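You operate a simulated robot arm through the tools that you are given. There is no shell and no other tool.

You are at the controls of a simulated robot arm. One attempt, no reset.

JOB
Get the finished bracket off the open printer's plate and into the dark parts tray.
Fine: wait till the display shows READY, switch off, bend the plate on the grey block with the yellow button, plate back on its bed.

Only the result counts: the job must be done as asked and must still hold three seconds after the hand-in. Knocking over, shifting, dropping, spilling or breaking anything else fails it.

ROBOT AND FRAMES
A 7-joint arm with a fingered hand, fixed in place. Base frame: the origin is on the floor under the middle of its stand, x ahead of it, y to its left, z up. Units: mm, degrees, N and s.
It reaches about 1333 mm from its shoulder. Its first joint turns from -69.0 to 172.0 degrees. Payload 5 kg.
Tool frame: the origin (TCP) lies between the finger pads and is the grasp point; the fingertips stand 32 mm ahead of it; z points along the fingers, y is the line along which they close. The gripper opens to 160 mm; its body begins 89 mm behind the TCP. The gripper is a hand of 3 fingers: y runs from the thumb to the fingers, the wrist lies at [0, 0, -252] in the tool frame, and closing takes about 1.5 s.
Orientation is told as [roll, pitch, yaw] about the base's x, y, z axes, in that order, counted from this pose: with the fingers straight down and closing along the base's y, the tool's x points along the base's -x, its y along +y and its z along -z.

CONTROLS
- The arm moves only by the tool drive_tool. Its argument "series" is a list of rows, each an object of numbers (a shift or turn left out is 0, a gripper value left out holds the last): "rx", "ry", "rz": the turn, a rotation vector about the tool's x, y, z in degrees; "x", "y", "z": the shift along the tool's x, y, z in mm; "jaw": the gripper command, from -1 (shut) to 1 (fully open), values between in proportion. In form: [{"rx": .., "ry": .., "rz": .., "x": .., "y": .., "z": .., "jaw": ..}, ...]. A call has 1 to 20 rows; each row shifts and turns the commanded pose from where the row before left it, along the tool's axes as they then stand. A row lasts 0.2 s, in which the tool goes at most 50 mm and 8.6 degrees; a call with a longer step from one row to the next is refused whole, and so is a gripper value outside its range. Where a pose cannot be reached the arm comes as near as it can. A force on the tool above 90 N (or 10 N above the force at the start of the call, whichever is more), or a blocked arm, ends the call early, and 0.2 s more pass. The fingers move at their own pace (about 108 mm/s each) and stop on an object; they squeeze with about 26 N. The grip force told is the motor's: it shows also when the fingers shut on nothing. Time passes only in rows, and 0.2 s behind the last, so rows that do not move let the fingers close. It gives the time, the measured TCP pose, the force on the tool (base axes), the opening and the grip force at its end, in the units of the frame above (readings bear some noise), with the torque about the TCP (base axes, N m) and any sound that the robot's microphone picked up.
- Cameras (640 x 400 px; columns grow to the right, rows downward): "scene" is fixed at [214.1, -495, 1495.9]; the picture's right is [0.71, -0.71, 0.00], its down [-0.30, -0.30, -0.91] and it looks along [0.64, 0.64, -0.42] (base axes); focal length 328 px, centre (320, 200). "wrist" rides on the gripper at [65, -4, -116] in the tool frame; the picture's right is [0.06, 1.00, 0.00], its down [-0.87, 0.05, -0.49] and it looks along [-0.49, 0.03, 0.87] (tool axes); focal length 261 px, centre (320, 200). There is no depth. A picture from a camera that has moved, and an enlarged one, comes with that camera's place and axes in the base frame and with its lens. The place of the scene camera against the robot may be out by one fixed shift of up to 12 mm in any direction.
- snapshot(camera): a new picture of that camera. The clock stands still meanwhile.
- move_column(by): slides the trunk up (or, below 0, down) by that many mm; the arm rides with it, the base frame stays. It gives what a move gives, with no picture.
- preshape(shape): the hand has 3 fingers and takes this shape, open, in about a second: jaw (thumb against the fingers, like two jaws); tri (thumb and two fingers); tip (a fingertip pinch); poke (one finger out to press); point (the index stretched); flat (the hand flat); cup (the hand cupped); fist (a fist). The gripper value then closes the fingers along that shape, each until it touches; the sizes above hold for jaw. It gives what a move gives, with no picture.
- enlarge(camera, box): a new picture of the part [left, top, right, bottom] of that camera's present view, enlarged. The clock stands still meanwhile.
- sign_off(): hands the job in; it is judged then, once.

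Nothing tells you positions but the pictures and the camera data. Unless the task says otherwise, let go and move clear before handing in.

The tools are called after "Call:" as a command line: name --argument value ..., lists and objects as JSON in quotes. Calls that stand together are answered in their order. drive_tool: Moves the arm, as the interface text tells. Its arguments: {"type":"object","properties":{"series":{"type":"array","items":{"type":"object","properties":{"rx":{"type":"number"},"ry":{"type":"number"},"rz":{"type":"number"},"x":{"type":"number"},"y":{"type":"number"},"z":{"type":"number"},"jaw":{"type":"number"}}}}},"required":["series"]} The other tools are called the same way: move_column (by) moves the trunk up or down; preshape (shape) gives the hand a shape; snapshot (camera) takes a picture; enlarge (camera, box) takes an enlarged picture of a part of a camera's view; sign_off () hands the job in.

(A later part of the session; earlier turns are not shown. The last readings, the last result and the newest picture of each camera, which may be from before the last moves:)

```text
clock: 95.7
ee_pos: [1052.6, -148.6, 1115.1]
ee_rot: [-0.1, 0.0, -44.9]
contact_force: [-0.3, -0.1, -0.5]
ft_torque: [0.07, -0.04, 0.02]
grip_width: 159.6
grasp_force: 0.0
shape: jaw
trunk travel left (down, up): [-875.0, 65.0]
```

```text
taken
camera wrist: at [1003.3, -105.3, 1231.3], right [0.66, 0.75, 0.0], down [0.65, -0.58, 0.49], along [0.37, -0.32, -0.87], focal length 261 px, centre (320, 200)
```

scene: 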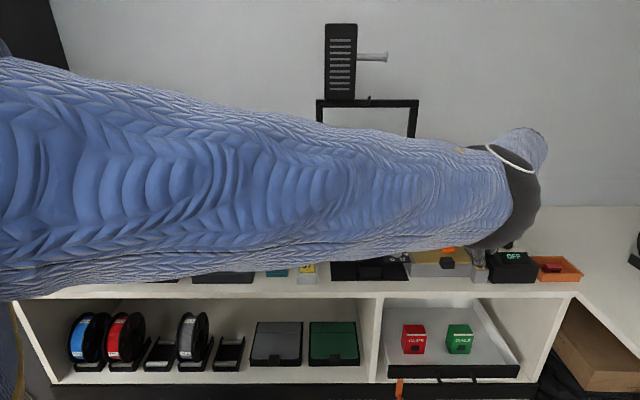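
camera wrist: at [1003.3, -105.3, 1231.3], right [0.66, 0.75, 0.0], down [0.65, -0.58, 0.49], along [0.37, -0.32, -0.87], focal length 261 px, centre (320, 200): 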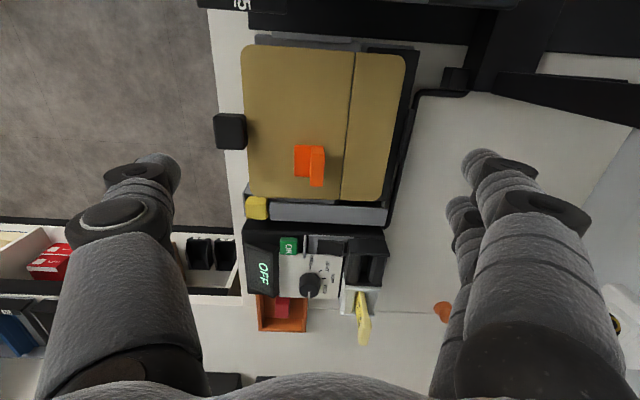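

Call:
enlarge --camera "wrist" --box '[270, 120, 360, 210]'

Call:
enlarge --camera "wrist" --box '[200, 20, 440, 230]'

```text
4.44 times, centred on (315, 165) of wrist
camera zoom: at [1003.3, -105.3, 1231.3], right [0.66, 0.75, 0.0], down [0.65, -0.58, 0.49], along [0.37, -0.32, -0.87], focal length 1158 px, centre (342, 356)
```

zoom: 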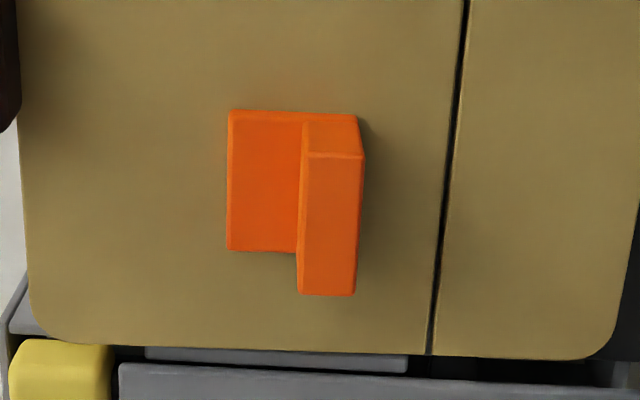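

```text
1.90 times, centred on (320, 125) of wrist
camera zoom: at [1003.3, -105.3, 1231.3], right [0.66, 0.75, 0.0], down [0.65, -0.58, 0.49], along [0.37, -0.32, -0.87], focal length 496 px, centre (320, 343)
```

zoom: 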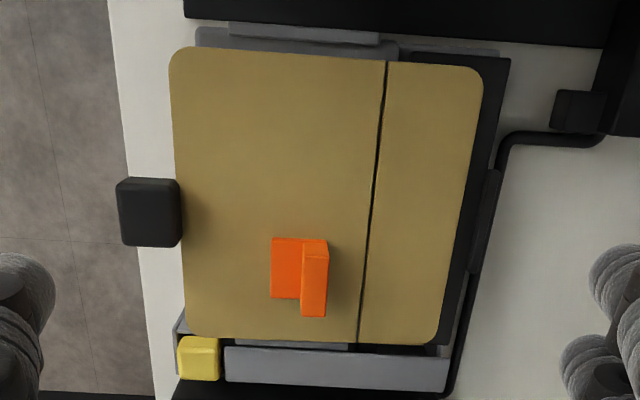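

Bracket measured: an L with base u 873–908, v 612–646, and wall v 632–646, about 33 mm tall (top z≈978). I'll grip the wall across its thickness, thumb in front and two fingers behind. I'll move above it and narrow the opening.

Call:
drive_tool --series '[{"x": -20, "jaw": -0.5}, {"x": -21.1}, {"z": 25}, {"z": 25}, {"z": 20}, {}]'

Call:
snapshot --camera "wrist"

Call:
enlarge --camera "wrist" --box '[220, 110, 420, 240]'

Call:
snapshot --camera "scene"

```text
clock: 97.1
ee_pos: [1083.2, -175.7, 1045.8]
ee_rot: [0.0, 0.0, -44.8]
contact_force: [1.0, 0.8, -0.1]
ft_torque: [-0.01, 0.01, 0.0]
grip_width: 40.3
grasp_force: 0.1
shape: jaw
trunk travel left (down, up): [-875.0, 65.0]
```

```text
taken
camera wrist: at [1033.5, -132.4, 1161.9], right [0.66, 0.75, 0.0], down [0.65, -0.58, 0.49], along [0.37, -0.32, -0.87], focal length 261 px, centre (320, 200)
```

wrist: 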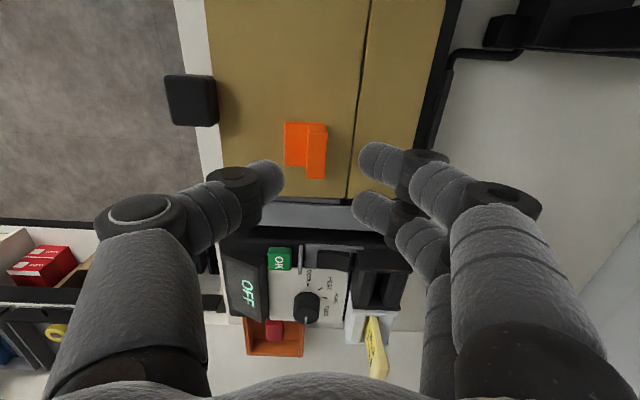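

```text
3.08 times, centred on (320, 175) of wrist
camera zoom: at [1033.5, -132.4, 1161.9], right [0.66, 0.75, 0.0], down [0.65, -0.58, 0.49], along [0.37, -0.32, -0.87], focal length 802 px, centre (320, 277)
```

zoom: 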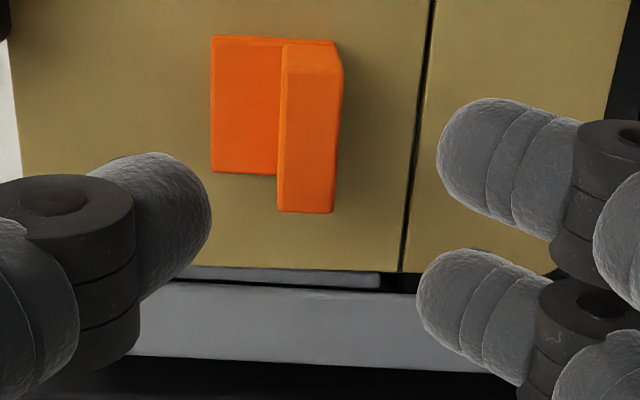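

```text
taken
```

scene: 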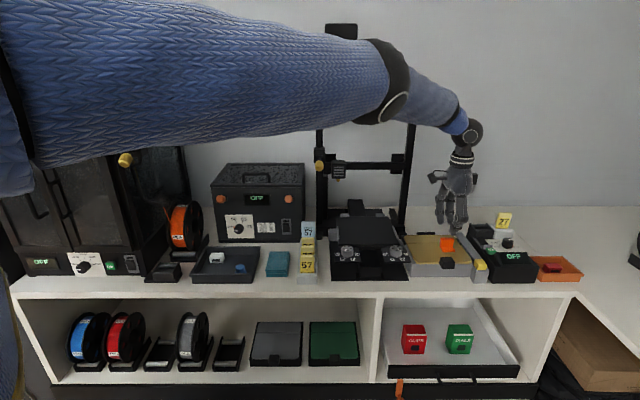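

Call:
drive_tool --series '[{"x": -0.8, "y": -2.9, "z": 12}, {"z": 15}, {"z": 10}, {"z": 6}, {}]'

Call:
enlarge --camera "scene" --box '[420, 200, 480, 260]'

Call:
enlarge --camera "wrist" --box '[220, 110, 420, 240]'

```text
clock: 98.3
ee_pos: [1076.0, -177.7, 1002.9]
ee_rot: [-0.2, 0.1, -44.9]
contact_force: [0.5, 0.7, 0.1]
ft_torque: [0.01, -0.03, 0.0]
grip_width: 40.2
grasp_force: 0.0
shape: jaw
out of reach, approached as far as the arm can: row 3
trunk travel left (down, up): [-875.0, 65.0]
```

```text
6.67 times, centred on (450, 230) of scene
camera zoom: at [214.1, -495.0, 1495.9], right [0.71, -0.71, 0.0], down [-0.3, -0.3, -0.91], along [0.64, 0.64, -0.42], focal length 2189 px, centre (-547, 0)
```

zoom: 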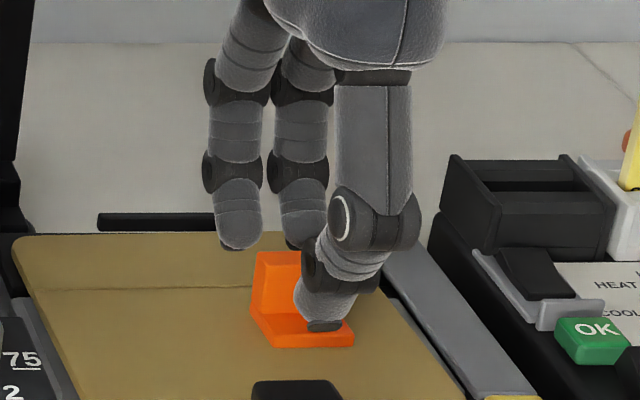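

```text
3.08 times, centred on (320, 175) of wrist
camera zoom: at [1027.5, -133.6, 1119.1], right [0.66, 0.75, 0.0], down [0.65, -0.57, 0.49], along [0.37, -0.33, -0.87], focal length 802 px, centre (320, 277)
```

zoom: 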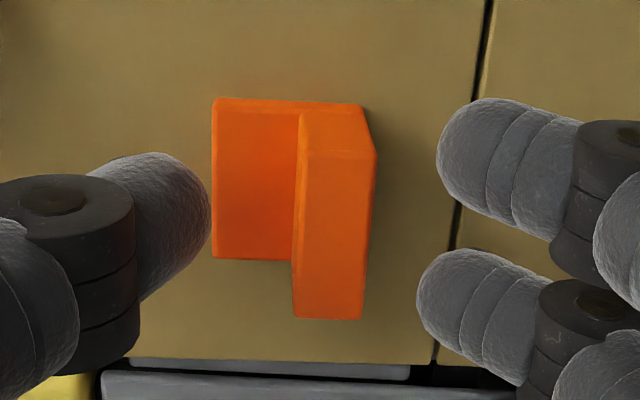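

The arm is at its reach edge here, so the hand sits about 4 mm short. I'll lean the wrist 8° back along the bench to regain reach and re-centre.

Call:
drive_tool --series '[{"ry": -4}, {"ry": -4}, {}]'

```text
clock: 99.1
ee_pos: [1078.5, -175.7, 1002.9]
ee_rot: [-0.1, -7.9, -45.0]
contact_force: [0.1, 0.5, -0.2]
ft_torque: [0.0, -0.02, -0.01]
grip_width: 40.6
grasp_force: 0.1
shape: jaw
trunk travel left (down, up): [-875.0, 65.0]
```

Call:
drive_tool --series '[{"x": 0.05, "y": 0.2, "z": 3}, {"x": 0.05, "y": 0.2, "z": 3}, {"x": 0.2, "z": 2}, {}]'

Call:
enlarge --camera "scene" --box '[420, 200, 480, 260]'

Call:
enlarge --camera "wrist" --box '[220, 110, 420, 240]'

```text
clock: 100.1
ee_pos: [1076.9, -177.3, 995.1]
ee_rot: [-0.1, -8.0, -44.9]
contact_force: [0.6, 0.6, -0.3]
ft_torque: [-0.01, 0.02, -0.02]
grip_width: 40.4
grasp_force: 0.0
shape: jaw
trunk travel left (down, up): [-875.0, 65.0]
```

```text
6.67 times, centred on (450, 230) of scene
camera zoom: at [214.1, -495.0, 1495.9], right [0.71, -0.71, 0.0], down [-0.3, -0.3, -0.91], along [0.64, 0.64, -0.42], focal length 2189 px, centre (-547, 0)
```

zoom: 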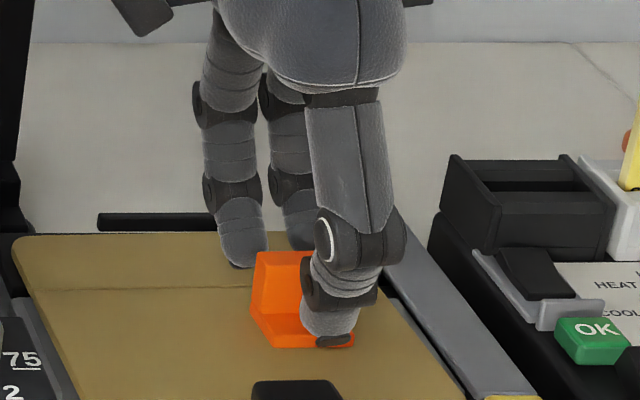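

```text
3.08 times, centred on (320, 175) of wrist
camera zoom: at [1017.5, -123.3, 1101.1], right [0.66, 0.75, -0.01], down [0.6, -0.52, 0.61], along [0.45, -0.41, -0.79], focal length 802 px, centre (320, 277)
```

zoom: 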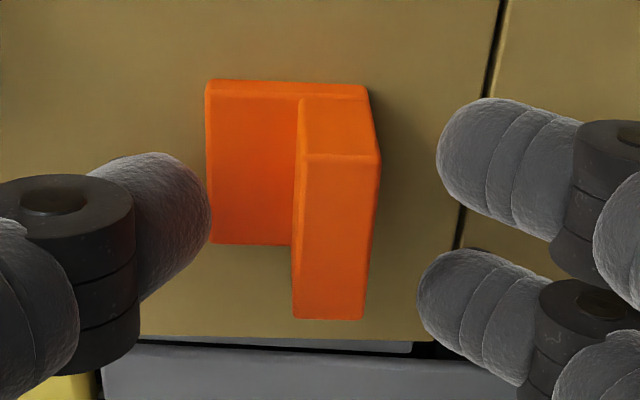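

I'll nudge to centre the jaw on the wall, drop 2 mm more, and close.

Call:
drive_tool --series '[{"x": 2, "y": 2.5}, {"x": 0.28, "z": 1.98}, {}]'

Call:
drive_tool --series '[{"jaw": -0.65}, {"jaw": -0.8}, {"jaw": -1}, {"jaw": -1}, {"jaw": -1}, {"jaw": -1}, {"jaw": -1}]'

Call:
enlarge --camera "wrist" --box '[220, 110, 420, 240]'

Call:
enlarge --camera "scene" --box '[420, 200, 480, 260]'

```text
clock: 100.9
ee_pos: [1077.5, -173.6, 991.4]
ee_rot: [-0.2, -8.1, -44.9]
contact_force: [-0.4, 0.1, -0.1]
ft_torque: [-0.03, 0.01, 0.0]
grip_width: 40.2
grasp_force: 0.0
shape: jaw
trunk travel left (down, up): [-875.0, 65.0]
```

```text
clock: 102.5
ee_pos: [1079.8, -173.5, 992.3]
ee_rot: [0.0, -7.9, -44.8]
contact_force: [-0.1, 0.7, 0.0]
ft_torque: [0.01, -0.01, 0.02]
grip_width: 9.1
grasp_force: 25.8
shape: jaw
trunk travel left (down, up): [-875.0, 65.0]
```

```text
3.08 times, centred on (320, 175) of wrist
camera zoom: at [1018.2, -120.3, 1098.4], right [0.66, 0.75, -0.01], down [0.6, -0.52, 0.61], along [0.45, -0.41, -0.79], focal length 802 px, centre (320, 277)
```

zoom: 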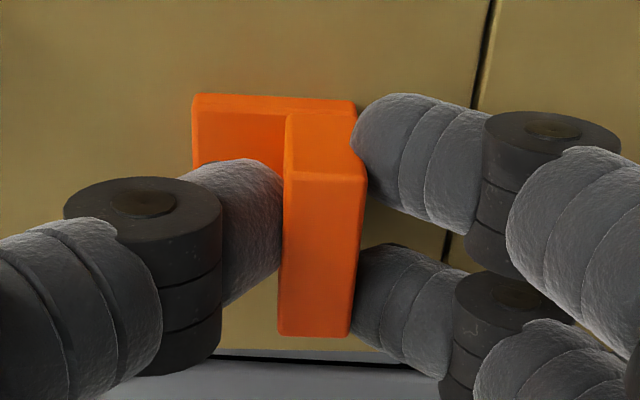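

```text
6.67 times, centred on (450, 230) of scene
camera zoom: at [214.1, -495.0, 1495.9], right [0.71, -0.71, 0.0], down [-0.3, -0.3, -0.91], along [0.64, 0.64, -0.42], focal length 2189 px, centre (-547, 0)
```

zoom: 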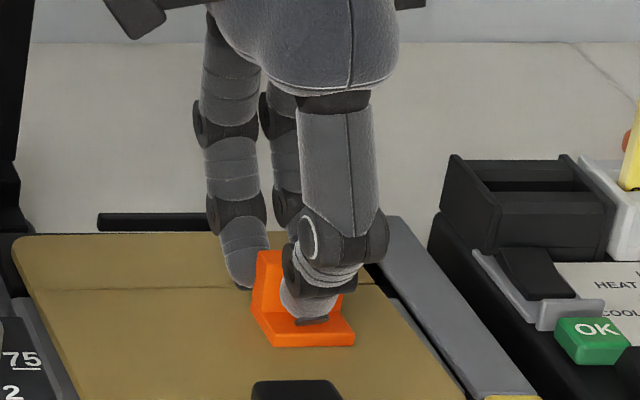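

Good grip on the wall (25.8 N), thumb in front and a finger at each end behind. I'll lift a few millimetres and see whether the bracket comes free of the plate.

Call:
drive_tool --series '[{"x": -0.28, "z": -2}, {"x": -0.28, "z": -2}, {"x": -0.28, "z": -2}, {}]'

Call:
enlarge --camera "scene" --box '[400, 200, 500, 290]'

```text
clock: 103.5
ee_pos: [1078.2, -174.3, 996.6]
ee_rot: [0.0, -8.0, -44.9]
contact_force: [-0.7, 0.0, -0.4]
ft_torque: [0.0, -0.03, 0.03]
grip_width: 8.9
grasp_force: 25.9
shape: jaw
trunk travel left (down, up): [-875.0, 65.0]
```

```text
4.44 times, centred on (450, 245) of scene
camera zoom: at [214.1, -495.0, 1495.9], right [0.71, -0.71, 0.0], down [-0.3, -0.3, -0.91], along [0.64, 0.64, -0.42], focal length 1460 px, centre (-258, 0)
```

zoom: 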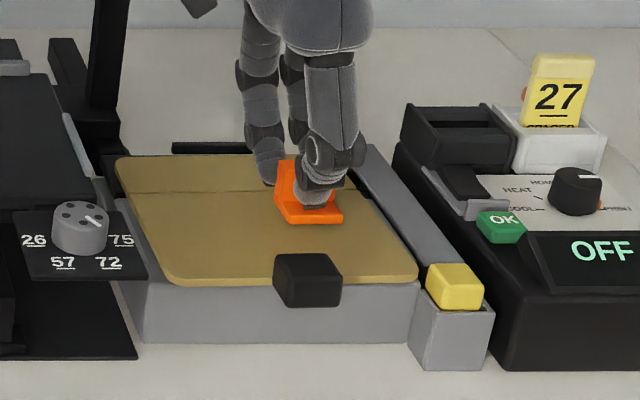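

The bracket lifts free and the plate stays on the block. I'll raise it well clear, straighten, and carry it left toward the dark tray along the front of the bench.

Call:
drive_tool --series '[{"x": -2.1, "z": -14.9}, {"x": -3.48, "z": -24.76}, {"x": -3.48, "z": -24.76}, {"x": -3.48, "z": -24.76}, {"x": -3.48, "z": -24.76}, {"ry": 4}, {"ry": 4}, {"y": -25}, {"y": -30}, {"y": -30}, {"y": -25}, {"x": 20}, {"x": 35}, {"x": 35}, {"x": 35}, {"x": 35}, {"x": 35}, {"x": 30}, {}]'

Call:
snapshot --camera "wrist"

Call:
snapshot --camera "scene"

```text
clock: 107.5
ee_pos: [843.5, -95.2, 1105.7]
ee_rot: [0.1, 0.0, -44.8]
contact_force: [0.0, 0.6, -0.3]
ft_torque: [-0.01, -0.02, 0.01]
grip_width: 8.7
grasp_force: 25.8
shape: jaw
out of reach, approached as far as the arm can: row 7
trunk travel left (down, up): [-875.0, 65.0]
```

```text
taken
camera wrist: at [793.7, -52.5, 1222.2], right [0.66, 0.75, 0.0], down [0.65, -0.58, 0.49], along [0.37, -0.33, -0.87], focal length 261 px, centre (320, 200)
```

wrist: 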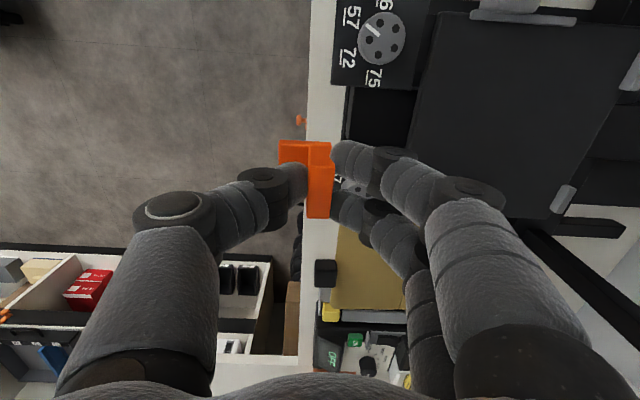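

```text
taken
```

scene: 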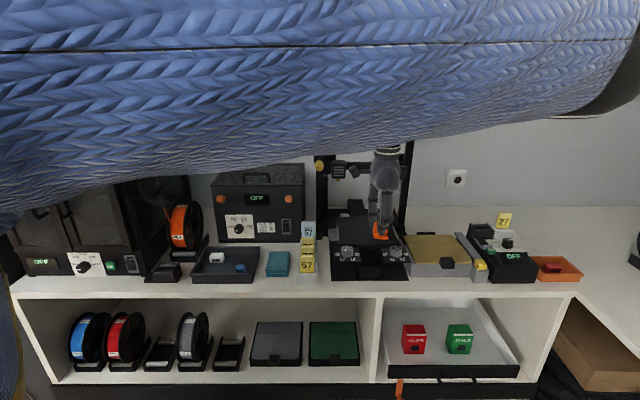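

The bracket is firmly held. I'll continue left past the card rack and turn the hand back to bench-aligned (yaw 45).

Call:
drive_tool --series '[{"x": 20, "z": -5}, {"x": 35, "z": -5}, {"x": 35}, {"x": 35}, {"x": 35}, {"x": 35}, {"x": 35}, {"x": 30}, {"x": 15}, {}]'

Call:
drive_tool --series '[{"rz": -6}, {"rz": -8.2}, {"rz": -8.2}, {"rz": -8.2}, {"rz": -8.2}, {"rz": -8.2}, {"rz": -8.2}, {"rz": -8.2}, {"rz": -8.2}, {"rz": -8.2}, {"rz": -6}, {"rz": -4}, {}]'

Call:
snapshot --camera "wrist"

Call:
snapshot --camera "scene"

```text
clock: 109.7
ee_pos: [644.8, 96.9, 1114.3]
ee_rot: [-0.1, -0.1, -44.9]
contact_force: [-0.1, -0.4, 0.7]
ft_torque: [-0.01, -0.02, 0.02]
grip_width: 9.0
grasp_force: 25.7
shape: jaw
trunk travel left (down, up): [-875.0, 65.0]
```

```text
clock: 112.5
ee_pos: [646.7, 97.5, 1115.3]
ee_rot: [0.0, 0.1, 44.9]
contact_force: [0.0, 0.0, 0.4]
ft_torque: [-0.02, -0.02, 0.01]
grip_width: 8.7
grasp_force: 26.6
shape: jaw
trunk travel left (down, up): [-875.0, 65.0]
```

```text
taken
camera wrist: at [602.9, 49.4, 1231.7], right [-0.75, 0.66, 0.0], down [0.58, 0.65, 0.49], along [0.33, 0.37, -0.87], focal length 261 px, centre (320, 200)
```

wrist: 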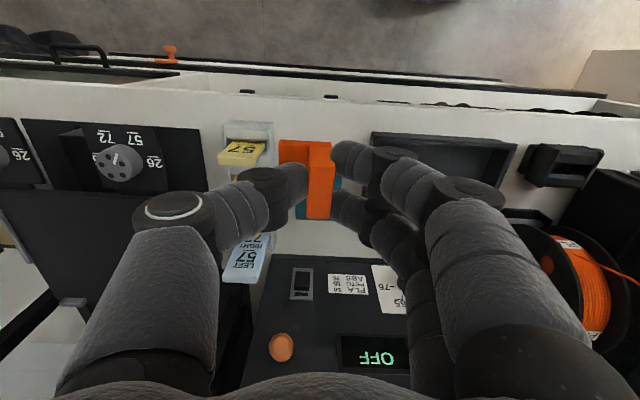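

```text
taken
```

scene: 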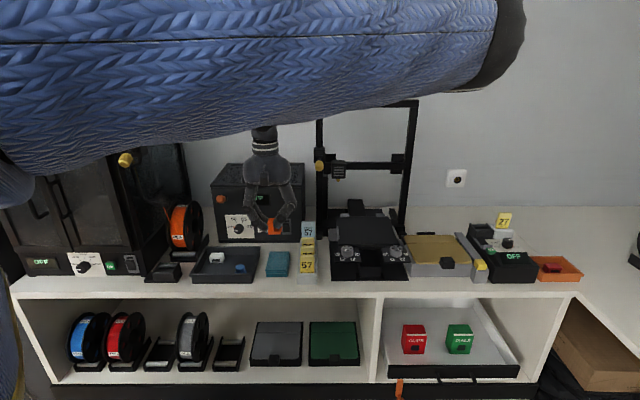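

Call:
enlarge --camera "wrist" --box '[340, 110, 560, 240]'

Call:
enlarge --camera "scene" --box '[180, 225, 280, 290]'

```text
2.91 times, centred on (450, 175) of wrist
camera zoom: at [602.9, 49.4, 1231.7], right [-0.75, 0.66, 0.0], down [0.58, 0.65, 0.49], along [0.33, 0.37, -0.87], focal length 758 px, centre (-58, 273)
```

zoom: 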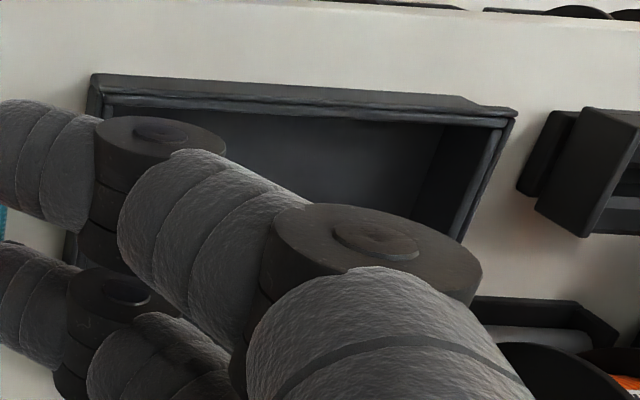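

```text
6.15 times, centred on (230, 258) of scene
camera zoom: at [214.1, -495.0, 1495.9], right [0.71, -0.71, 0.0], down [-0.3, -0.3, -0.91], along [0.64, 0.64, -0.42], focal length 2021 px, centre (874, -154)
```

zoom: 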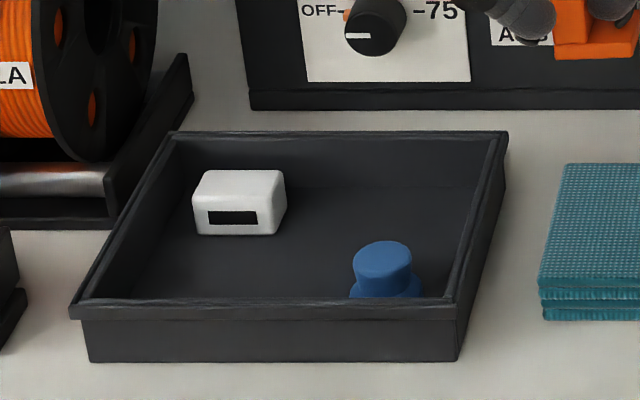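

The tray interior is about u 150–312, v 555–684, rim z≈916, with the white part back-left and the blue part front-right. I'll put the bracket back-right, around (252–262, 640). Moving above that spot, with the same 8° lean used at the grasp so the bracket is level.

Call:
drive_tool --series '[{"x": -20, "y": 25}, {"x": -30, "y": 37}, {"x": -30, "y": 37}, {"x": -29, "y": 37}, {"ry": -4}, {"ry": -4}, {}]'

Call:
snapshot --camera "wrist"

Call:
snapshot --camera "scene"

```text
clock: 114.1
ee_pos: [625.5, 272.1, 1115.7]
ee_rot: [-0.1, -8.1, 44.8]
contact_force: [0.9, 0.4, 0.5]
ft_torque: [-0.01, -0.01, 0.01]
grip_width: 8.9
grasp_force: 25.7
shape: jaw
trunk travel left (down, up): [-875.0, 65.0]
```

```text
taken
camera wrist: at [571.6, 213.0, 1222.3], right [-0.75, 0.66, -0.01], down [0.52, 0.6, 0.61], along [0.41, 0.45, -0.79], focal length 261 px, centre (320, 200)
```

wrist: 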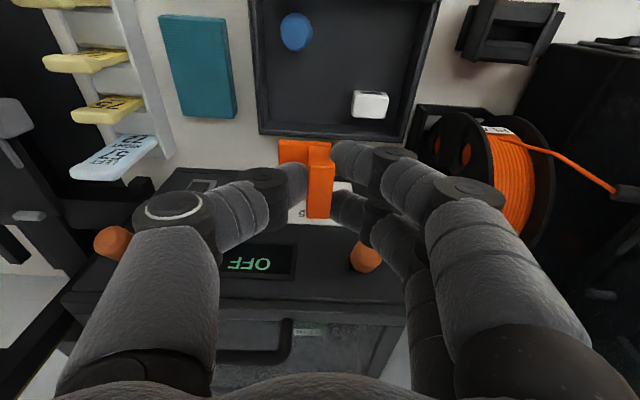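

```text
taken
```

scene: 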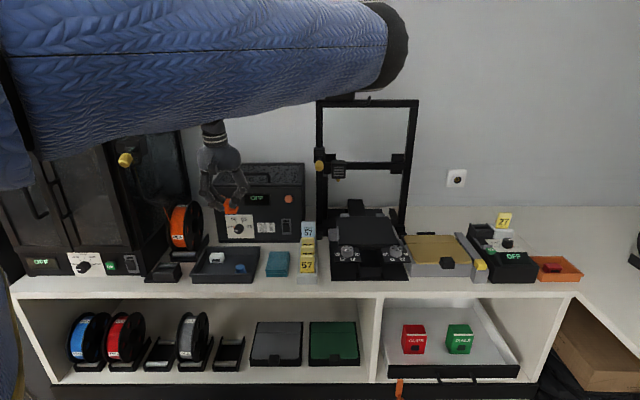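

Call:
enlarge --camera "wrist" --box '[230, 0, 460, 160]'

```text
2.50 times, centred on (345, 80) of wrist
camera zoom: at [571.6, 213.0, 1222.3], right [-0.75, 0.66, -0.01], down [0.52, 0.6, 0.61], along [0.41, 0.45, -0.79], focal length 652 px, centre (258, 500)
```

zoom: 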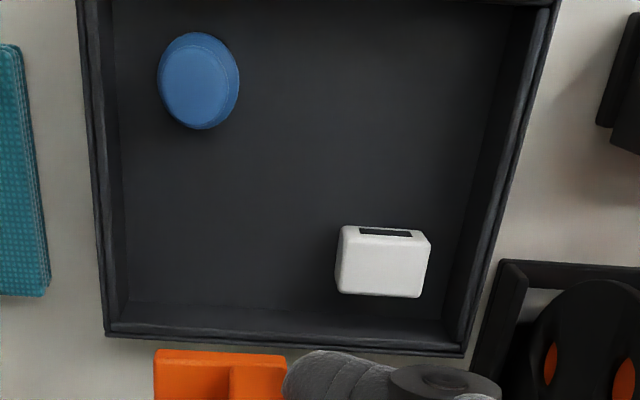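

The estimates agree. The landing spot (u 243–277, v 622–657) is clear of the white and blue parts and the walls. Descending to about 20 mm above the rim first.

Call:
drive_tool --series '[{"x": 2.1, "z": 14.9}, {"x": 3.62, "z": 25.75}, {"x": 3.62, "z": 25.75}, {"x": 3.62, "z": 25.75}, {"x": 3.5, "z": 24.8}, {"x": 1.7, "z": 11.9}, {}]'

Call:
snapshot --camera "wrist"

Call:
enlarge --camera "scene" --box '[180, 200, 280, 290]'

```text
clock: 115.7
ee_pos: [628.0, 270.4, 986.0]
ee_rot: [0.0, -7.9, 44.9]
contact_force: [0.9, 0.4, 0.1]
ft_torque: [-0.04, 0.0, 0.0]
grip_width: 8.9
grasp_force: 25.9
shape: jaw
trunk travel left (down, up): [-875.0, 65.0]
```

```text
taken
camera wrist: at [573.9, 210.8, 1092.0], right [-0.75, 0.66, -0.01], down [0.52, 0.6, 0.61], along [0.41, 0.45, -0.79], focal length 261 px, centre (320, 200)
```

wrist: 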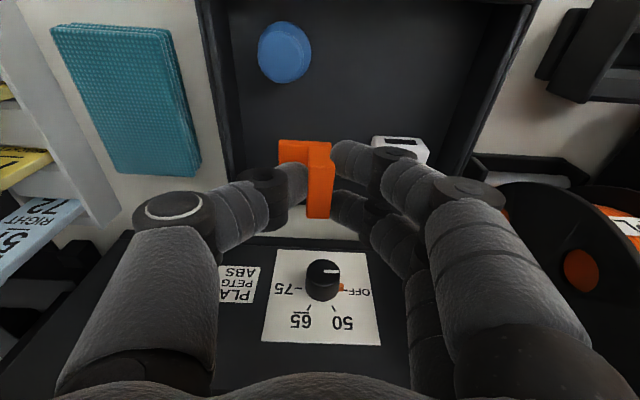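

```text
4.44 times, centred on (230, 245) of scene
camera zoom: at [214.1, -495.0, 1495.9], right [0.71, -0.71, 0.0], down [-0.3, -0.3, -0.91], along [0.64, 0.64, -0.42], focal length 1460 px, centre (720, 0)
```

zoom: 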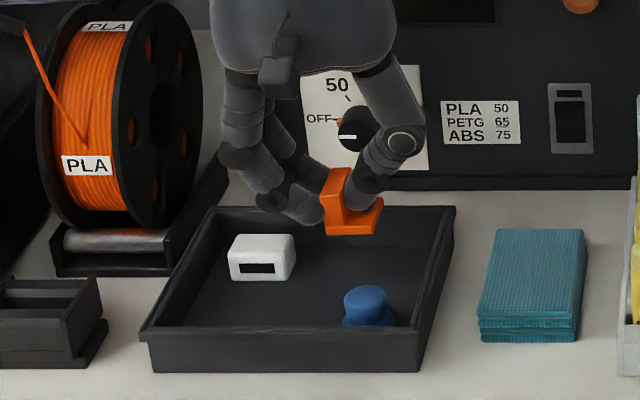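

The bracket is over the back-right of the tray. Lowering further, then in small steps until it touches the floor.

Call:
drive_tool --series '[{"x": 1.4, "z": 9.9}, {"x": 1.4, "z": 9.9}, {"x": 1.4, "z": 9.9}, {"x": 0.84, "z": 5.9}, {}]'

Call:
drive_tool --series '[{"x": 0.42, "z": 2.97}, {"x": 0.42, "z": 2.97}, {}]'

Call:
enlarge --camera "scene" --box '[190, 215, 280, 290]'

```text
clock: 116.9
ee_pos: [627.3, 271.7, 948.4]
ee_rot: [0.0, -7.9, 44.9]
contact_force: [0.3, 0.0, -0.2]
ft_torque: [-0.01, -0.02, -0.02]
grip_width: 8.7
grasp_force: 26.5
shape: jaw
trunk travel left (down, up): [-875.0, 65.0]
```

```text
clock: 117.7
ee_pos: [629.0, 272.7, 942.2]
ee_rot: [0.0, -8.0, 44.9]
contact_force: [0.7, -0.2, 0.8]
ft_torque: [0.01, 0.01, 0.05]
grip_width: 8.8
grasp_force: 25.8
shape: jaw
trunk travel left (down, up): [-875.0, 65.0]
```

```text
5.33 times, centred on (235, 252) of scene
camera zoom: at [214.1, -495.0, 1495.9], right [0.71, -0.71, 0.0], down [-0.3, -0.3, -0.91], along [0.64, 0.64, -0.42], focal length 1751 px, centre (773, -80)
```

zoom: 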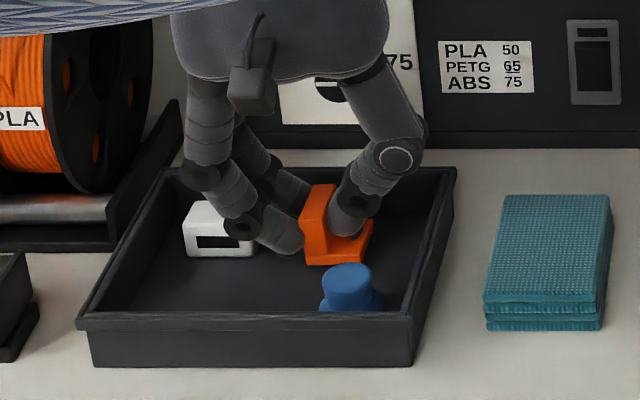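

I'll shift 6 mm away from the white part, then lower the last bit to the floor.

Call:
drive_tool --series '[{"y": -3}, {"y": -3}, {}]'

Call:
drive_tool --series '[{"x": 0.28, "z": 1.98}, {"x": 0.14, "z": 0.99}, {}]'

Call:
drive_tool --series '[{"x": 0.28, "z": 1.98}, {}]'

```text
clock: 118.5
ee_pos: [631.9, 266.8, 941.5]
ee_rot: [0.0, -7.8, 44.9]
contact_force: [0.4, 0.4, -0.6]
ft_torque: [0.02, 0.05, 0.02]
grip_width: 8.5
grasp_force: 25.9
shape: jaw
trunk travel left (down, up): [-875.0, 65.0]
```

```text
clock: 119.3
ee_pos: [631.6, 266.4, 939.1]
ee_rot: [0.0, -7.9, 44.9]
contact_force: [-0.3, -0.3, 1.0]
ft_torque: [0.0, -0.02, -0.02]
grip_width: 8.6
grasp_force: 26.0
shape: jaw
trunk travel left (down, up): [-875.0, 65.0]
```

```text
clock: 119.9
ee_pos: [631.7, 267.3, 939.2]
ee_rot: [0.0, -8.1, 44.8]
contact_force: [0.6, -0.2, 3.2]
ft_torque: [0.0, 0.0, -0.01]
grip_width: 8.9
grasp_force: 25.9
shape: jaw
trunk travel left (down, up): [-875.0, 65.0]
```

It's touching the tray floor. I'll open just enough to release, then rise straight up.

Call:
drive_tool --series '[{"jaw": -0.85}, {"jaw": -0.75}, {"jaw": -0.7}, {"jaw": -0.7}, {}]'

Call:
enlarge --camera "scene" --box '[190, 215, 280, 290]'

Call:
snapshot --camera "wrist"

```text
clock: 121.1
ee_pos: [631.3, 267.3, 939.1]
ee_rot: [-0.1, -8.0, 44.9]
contact_force: [0.6, -1.2, 0.2]
ft_torque: [0.0, -0.03, 0.02]
grip_width: 23.4
grasp_force: 0.0
shape: jaw
trunk travel left (down, up): [-875.0, 65.0]
```

```text
5.33 times, centred on (235, 252) of scene
camera zoom: at [214.1, -495.0, 1495.9], right [0.71, -0.71, 0.0], down [-0.3, -0.3, -0.91], along [0.64, 0.64, -0.42], focal length 1751 px, centre (773, -80)
```

zoom: 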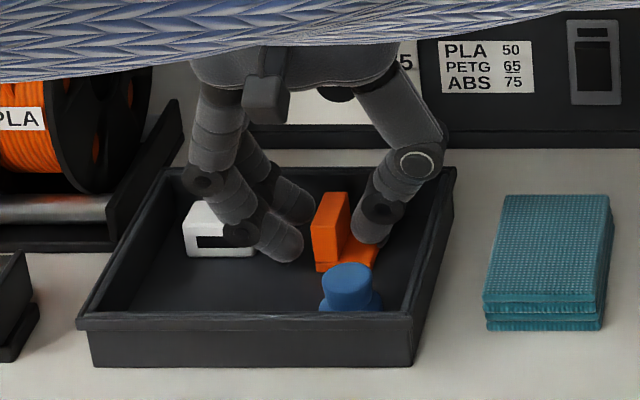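

```text
taken
camera wrist: at [577.2, 207.7, 1044.2], right [-0.75, 0.66, -0.01], down [0.52, 0.6, 0.61], along [0.41, 0.45, -0.79], focal length 261 px, centre (320, 200)
```

wrist: 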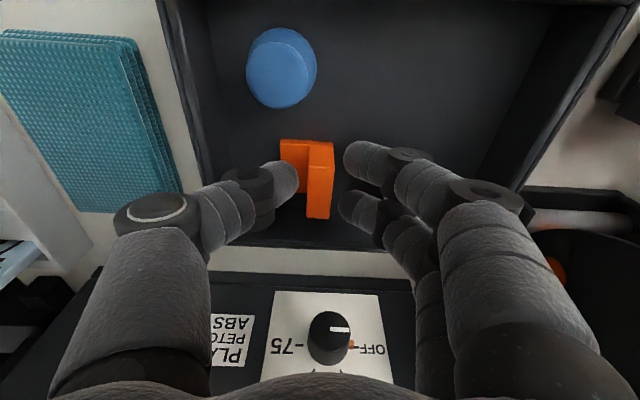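

Released, and the bracket stands in the tray. I'll rise straight up and check that nothing else moved.

Call:
drive_tool --series '[{"x": -0.7, "z": -5}, {"x": -1.4, "z": -9.9}, {"x": -2.8, "z": -19.8}, {"x": -4.2, "z": -29.7}, {"x": -4.2, "z": -29.7}, {"x": -4.2, "z": -29.7}, {"x": -4.2, "z": -29.7}, {}]'

Call:
enlarge --camera "scene" --box '[180, 215, 280, 290]'

Call:
snapshot --camera "scene"

```text
clock: 122.9
ee_pos: [632.4, 266.0, 1092.5]
ee_rot: [0.0, -7.8, 44.9]
contact_force: [0.3, 0.6, -0.5]
ft_torque: [0.04, -0.03, -0.01]
grip_width: 23.6
grasp_force: 0.1
shape: jaw
trunk travel left (down, up): [-875.0, 65.0]
```

```text
5.33 times, centred on (230, 252) of scene
camera zoom: at [214.1, -495.0, 1495.9], right [0.71, -0.71, 0.0], down [-0.3, -0.3, -0.91], along [0.64, 0.64, -0.42], focal length 1751 px, centre (800, -80)
```

zoom: 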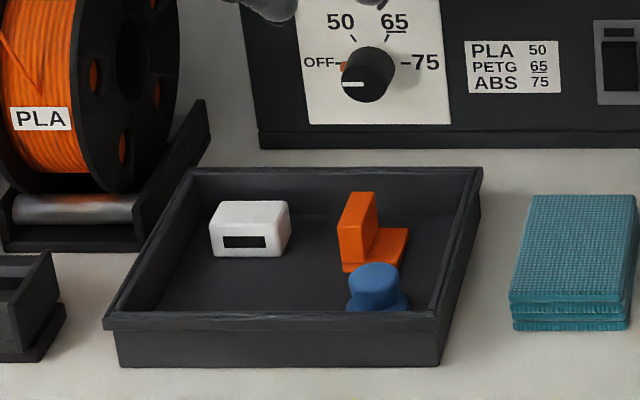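

```text
taken
```

scene: 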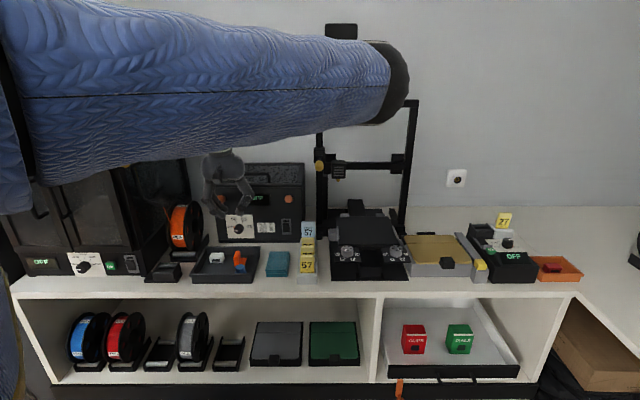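

The bracket is in the dark tray and the other parts are untouched. Now back to the block for the plate.

Call:
drive_tool --series '[{"ry": 4, "z": -14}, {"ry": 4, "z": -14}, {"x": 30}, {"x": 35}, {"x": 35}, {"x": 30}, {"y": -25}, {"y": -42}, {"y": -42}, {"y": -42}, {"y": -42}, {"y": -42}, {"y": -42}, {"y": -42}, {"y": -42}, {}]'

Call:
drive_tool --series '[{"y": -42, "jaw": 0.2}, {"y": -42}, {"y": -42}, {"y": -42}, {"y": -40}, {"y": -30}, {}]'

Call:
snapshot --camera "wrist"

Call:
snapshot --camera "scene"

```text
clock: 126.3
ee_pos: [792.5, -83.9, 1122.1]
ee_rot: [-0.1, 0.1, 45.0]
contact_force: [-0.8, -0.1, -0.4]
ft_torque: [-0.02, -0.03, 0.02]
grip_width: 23.6
grasp_force: 0.1
shape: jaw
trunk travel left (down, up): [-875.0, 65.0]
```

```text
clock: 127.9
ee_pos: [960.7, -251.9, 1123.3]
ee_rot: [0.0, 0.1, 44.9]
contact_force: [-1.0, -0.1, 0.8]
ft_torque: [-0.01, -0.02, 0.03]
grip_width: 95.5
grasp_force: 0.0
shape: jaw
trunk travel left (down, up): [-875.0, 65.0]
```

```text
taken
camera wrist: at [916.9, -300.2, 1239.9], right [-0.75, 0.66, 0.0], down [0.58, 0.65, 0.49], along [0.33, 0.37, -0.87], focal length 261 px, centre (320, 200)
```

wrist: 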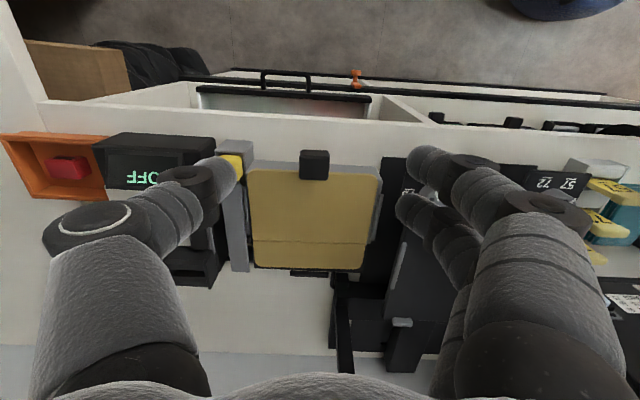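

```text
taken
```

scene: 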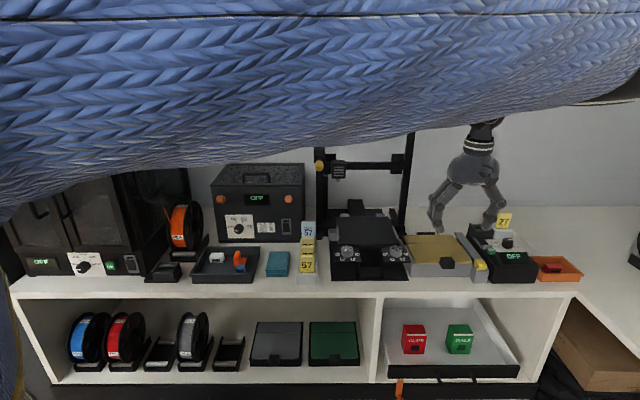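

Call:
enlarge --camera "wrist" --box '[270, 130, 360, 200]'

Call:
enlarge --camera "wrist" --box '[220, 140, 400, 290]'

```text
5.71 times, centred on (315, 165) of wrist
camera zoom: at [916.9, -300.2, 1239.9], right [-0.75, 0.66, 0.0], down [0.58, 0.65, 0.49], along [0.33, 0.37, -0.87], focal length 1489 px, centre (349, 400)
```

zoom: 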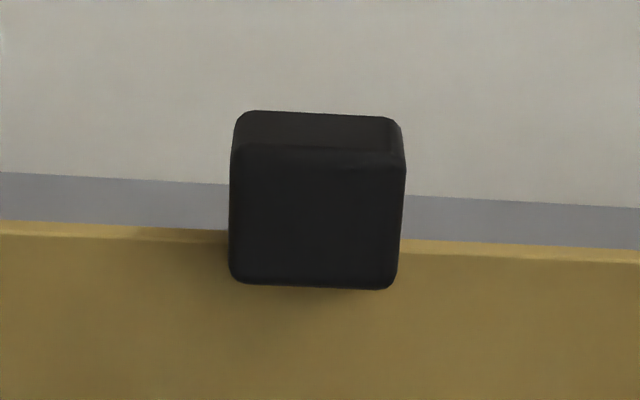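

```text
2.67 times, centred on (310, 215) of wrist
camera zoom: at [916.9, -300.2, 1239.9], right [-0.75, 0.66, 0.0], down [0.58, 0.65, 0.49], along [0.33, 0.37, -0.87], focal length 695 px, centre (347, 160)
```

zoom: 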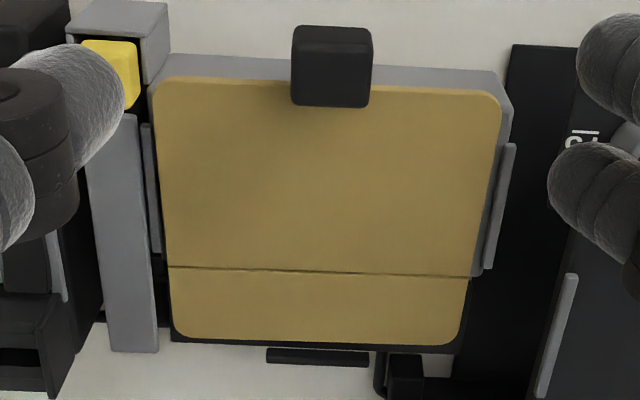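

Handle on the block: u 844–877, back v≈563, top z≈966. I'll repeat the same grasp (15° lean, 38 mm opening) here.

Call:
drive_tool --series '[{"x": -21, "y": -2, "jaw": -0.43}, {"x": -20.6, "y": -2.1}, {"ry": -7.5}, {"ry": -7.5}, {"x": 5.85, "z": 21.8}, {"x": 5.85, "z": 21.8}, {"x": 5.85, "z": 21.8}, {"x": 5.85, "z": 21.8}, {"x": 5.85, "z": 21.8}, {"jaw": -0.53}, {"jaw": -0.53}]'

Call:
enlarge --camera "wrist" --box '[220, 90, 420, 230]'

```text
clock: 130.3
ee_pos: [992.8, -223.7, 1009.0]
ee_rot: [0.0, -15.0, 44.8]
contact_force: [0.4, -0.3, 0.1]
ft_torque: [0.01, 0.03, 0.02]
grip_width: 38.2
grasp_force: 0.2
shape: jaw
trunk travel left (down, up): [-875.0, 65.0]
```

```text
2.86 times, centred on (320, 160) of wrist
camera zoom: at [930.3, -292.5, 1103.8], right [-0.75, 0.66, -0.02], down [0.47, 0.54, 0.7], along [0.47, 0.51, -0.71], focal length 745 px, centre (320, 314)
```

zoom: 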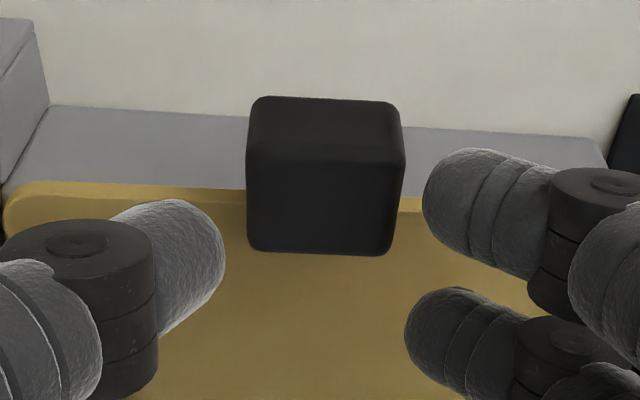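

Call:
drive_tool --series '[{"x": 2, "y": -1, "z": 7.5}, {"x": 2, "z": 7.5}, {"x": 1.6, "z": 6}, {"x": 0.8, "z": 3}, {}]'

Call:
drive_tool --series '[{"x": 0.4, "z": 1.5}, {}]'

Call:
drive_tool --series '[{"x": 0.4, "z": 1.5}, {}]'

```text
clock: 131.5
ee_pos: [995.8, -225.5, 983.0]
ee_rot: [0.0, -14.8, 44.9]
contact_force: [0.2, 0.1, 0.1]
ft_torque: [0.01, 0.02, 0.02]
grip_width: 38.1
grasp_force: 0.1
shape: jaw
trunk travel left (down, up): [-875.0, 65.0]
```

```text
clock: 132.1
ee_pos: [993.4, -223.9, 982.8]
ee_rot: [0.0, -15.0, 44.9]
contact_force: [1.5, 0.7, 3.3]
ft_torque: [0.14, 0.02, -0.02]
grip_width: 38.1
grasp_force: 0.1
shape: jaw
trunk travel left (down, up): [-875.0, 65.0]
```

```text
clock: 132.7
ee_pos: [994.4, -225.3, 982.3]
ee_rot: [0.1, -15.0, 44.8]
contact_force: [0.0, 2.0, 7.3]
ft_torque: [0.25, 0.06, -0.02]
grip_width: 38.4
grasp_force: 0.0
shape: jaw
trunk travel left (down, up): [-875.0, 65.0]
```

Call:
drive_tool --series '[{"x": 0.4, "z": 1.5}, {}]'

Call:
drive_tool --series '[{"x": -0.13, "z": -0.5}, {"jaw": -0.7}, {"jaw": -1}, {"jaw": -1}, {"jaw": -1}, {"jaw": -1}, {"jaw": -1}]'

Call:
enlarge --camera "wrist" --box '[220, 90, 420, 230]'

```text
clock: 133.3
ee_pos: [993.7, -223.9, 979.1]
ee_rot: [-0.1, -15.0, 44.9]
contact_force: [-0.2, 1.8, 11.6]
ft_torque: [0.46, 0.08, 0.02]
grip_width: 38.5
grasp_force: 0.1
shape: jaw
trunk travel left (down, up): [-875.0, 65.0]
```

```text
clock: 134.9
ee_pos: [993.3, -223.7, 980.8]
ee_rot: [-0.1, -15.0, 45.0]
contact_force: [2.5, 3.0, 9.9]
ft_torque: [0.31, 0.02, -0.04]
grip_width: 30.9
grasp_force: 26.3
shape: jaw
trunk travel left (down, up): [-875.0, 65.0]
```

```text
2.86 times, centred on (320, 160) of wrist
camera zoom: at [930.6, -292.8, 1075.6], right [-0.75, 0.66, -0.02], down [0.47, 0.54, 0.7], along [0.47, 0.51, -0.71], focal length 745 px, centre (320, 314)
```

zoom: 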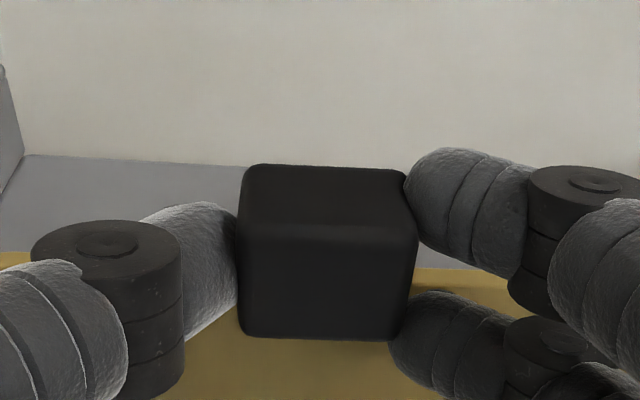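

Same solid grip. I'll lift, carry the plate back left along the front, then in over the bed.

Call:
drive_tool --series '[{"x": -0.8, "z": -3}, {"x": -1.6, "z": -6}, {"x": -2.6, "z": -9.66}, {"x": -3.4, "z": -12.6}, {"x": -3.4, "z": -12.6}, {"x": -3.4, "z": -12.6}, {"x": -2.6, "z": -9.66}, {"x": -1.6, "z": -6}, {"x": -0.8, "z": -3}]'

Call:
enlarge --camera "wrist" --box '[190, 130, 420, 310]'

```text
clock: 136.9
ee_pos: [995.5, -225.1, 1057.4]
ee_rot: [0.0, -14.9, 44.9]
contact_force: [0.5, 0.1, -1.9]
ft_torque: [-0.1, 0.09, -0.03]
grip_width: 28.7
grasp_force: 26.0
shape: jaw
trunk travel left (down, up): [-875.0, 65.0]
```

```text
2.22 times, centred on (305, 220) of wrist
camera zoom: at [931.4, -292.7, 1152.9], right [-0.75, 0.66, -0.02], down [0.47, 0.54, 0.7], along [0.47, 0.51, -0.72], focal length 579 px, centre (353, 156)
```

zoom: 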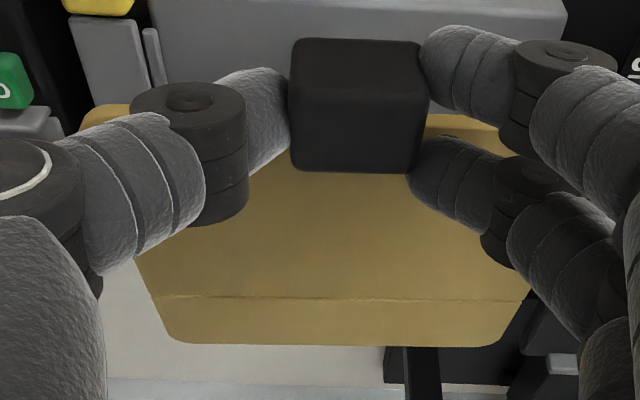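

Droop is about 5° this time, so I'll keep a bit more height and move along without delay.

Call:
drive_tool --series '[{"y": 10, "x": -1.6, "z": -6}, {"y": 18, "x": -1.6, "z": -6}, {"y": 24}, {"y": 26}, {"y": 26}, {"y": 26}, {"y": 26}, {"y": 24}, {"y": 16}, {"y": 8}, {"y": 2}]'

Call:
enlarge --camera "wrist" --box '[190, 130, 420, 310]'

```text
clock: 139.3
ee_pos: [848.8, -78.5, 1069.2]
ee_rot: [0.0, -14.9, 44.9]
contact_force: [-0.8, 0.0, -1.3]
ft_torque: [-0.07, 0.1, 0.0]
grip_width: 28.5
grasp_force: 25.8
shape: jaw
trunk travel left (down, up): [-875.0, 65.0]
```

```text
2.22 times, centred on (305, 220) of wrist
camera zoom: at [785.2, -147.0, 1164.5], right [-0.75, 0.66, -0.02], down [0.47, 0.54, 0.7], along [0.47, 0.51, -0.71], focal length 579 px, centre (353, 156)
```

zoom: 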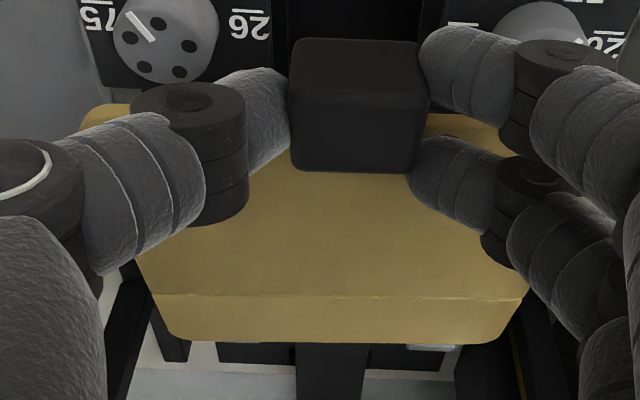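

Call:
drive_tool --series '[{"x": -7.7, "y": 0.5, "z": 2.07}, {"x": -11.6, "y": 0.5, "z": 3.1}, {"x": -13, "z": 3.5}, {"x": -10.6, "z": 2.85}, {"x": -5.3, "z": 1.42}, {"x": -1.1, "z": 0.3}]'

Call:
snapshot --camera "wrist"

Call:
enlarge --camera "wrist" --box '[190, 130, 420, 320]'

```text
clock: 140.7
ee_pos: [883.3, -40.7, 1069.1]
ee_rot: [0.0, -14.8, 44.9]
contact_force: [0.5, -0.4, -1.6]
ft_torque: [-0.1, 0.04, -0.01]
grip_width: 28.8
grasp_force: 26.3
shape: jaw
trunk travel left (down, up): [-875.0, 65.0]
```

```text
taken
camera wrist: at [820.6, -109.8, 1164.7], right [-0.75, 0.66, -0.02], down [0.47, 0.54, 0.7], along [0.47, 0.51, -0.71], focal length 261 px, centre (320, 200)
```

wrist: 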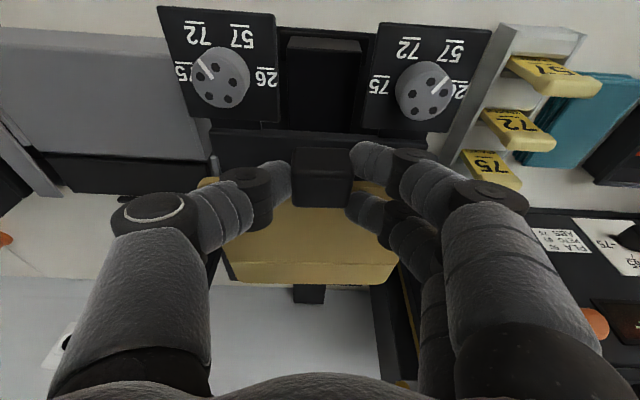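

```text
2.11 times, centred on (305, 225) of wrist
camera zoom: at [820.6, -109.8, 1164.7], right [-0.75, 0.66, -0.02], down [0.47, 0.54, 0.7], along [0.47, 0.51, -0.71], focal length 549 px, centre (352, 147)
```

zoom: 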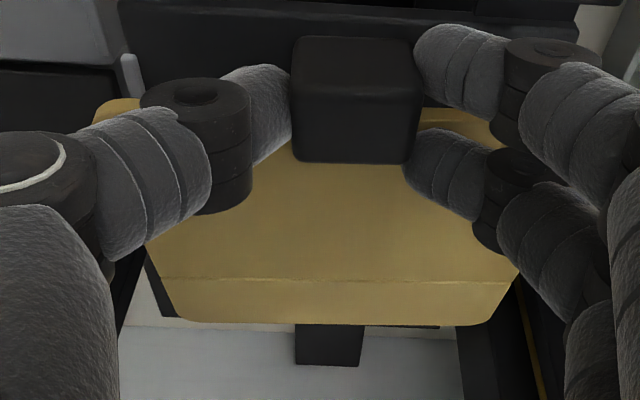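

Over the bed. I'll set it about 2 mm short of the rear stops and lower: back edge first, then flat.

Call:
drive_tool --series '[{"x": 2.3, "y": -0.8, "z": 4.5}, {"x": 2.6, "z": 9.66}, {"x": 2.6, "z": 9.66}, {"x": 1.6, "z": 6}, {"x": 0.8, "z": 3}, {}]'

Call:
enlarge --camera "wrist" --box '[190, 130, 420, 320]'

```text
clock: 142.1
ee_pos: [884.7, -42.8, 1034.1]
ee_rot: [0.0, -14.9, 44.9]
contact_force: [0.3, -0.2, -1.9]
ft_torque: [-0.1, 0.12, 0.03]
grip_width: 28.6
grasp_force: 25.8
shape: jaw
trunk travel left (down, up): [-875.0, 65.0]
```

```text
2.11 times, centred on (305, 225) of wrist
camera zoom: at [820.7, -111.5, 1130.2], right [-0.75, 0.66, -0.02], down [0.47, 0.54, 0.7], along [0.47, 0.51, -0.71], focal length 549 px, centre (352, 147)
```

zoom: 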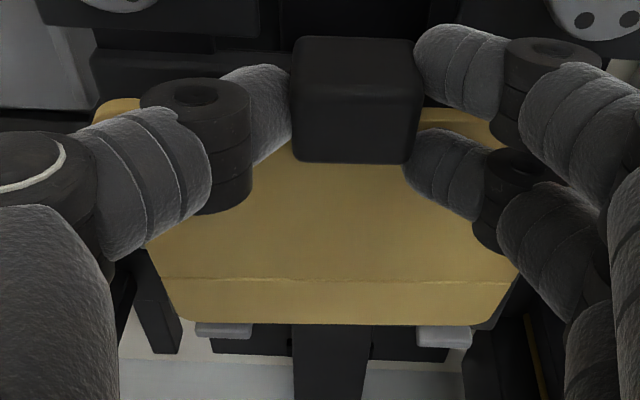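

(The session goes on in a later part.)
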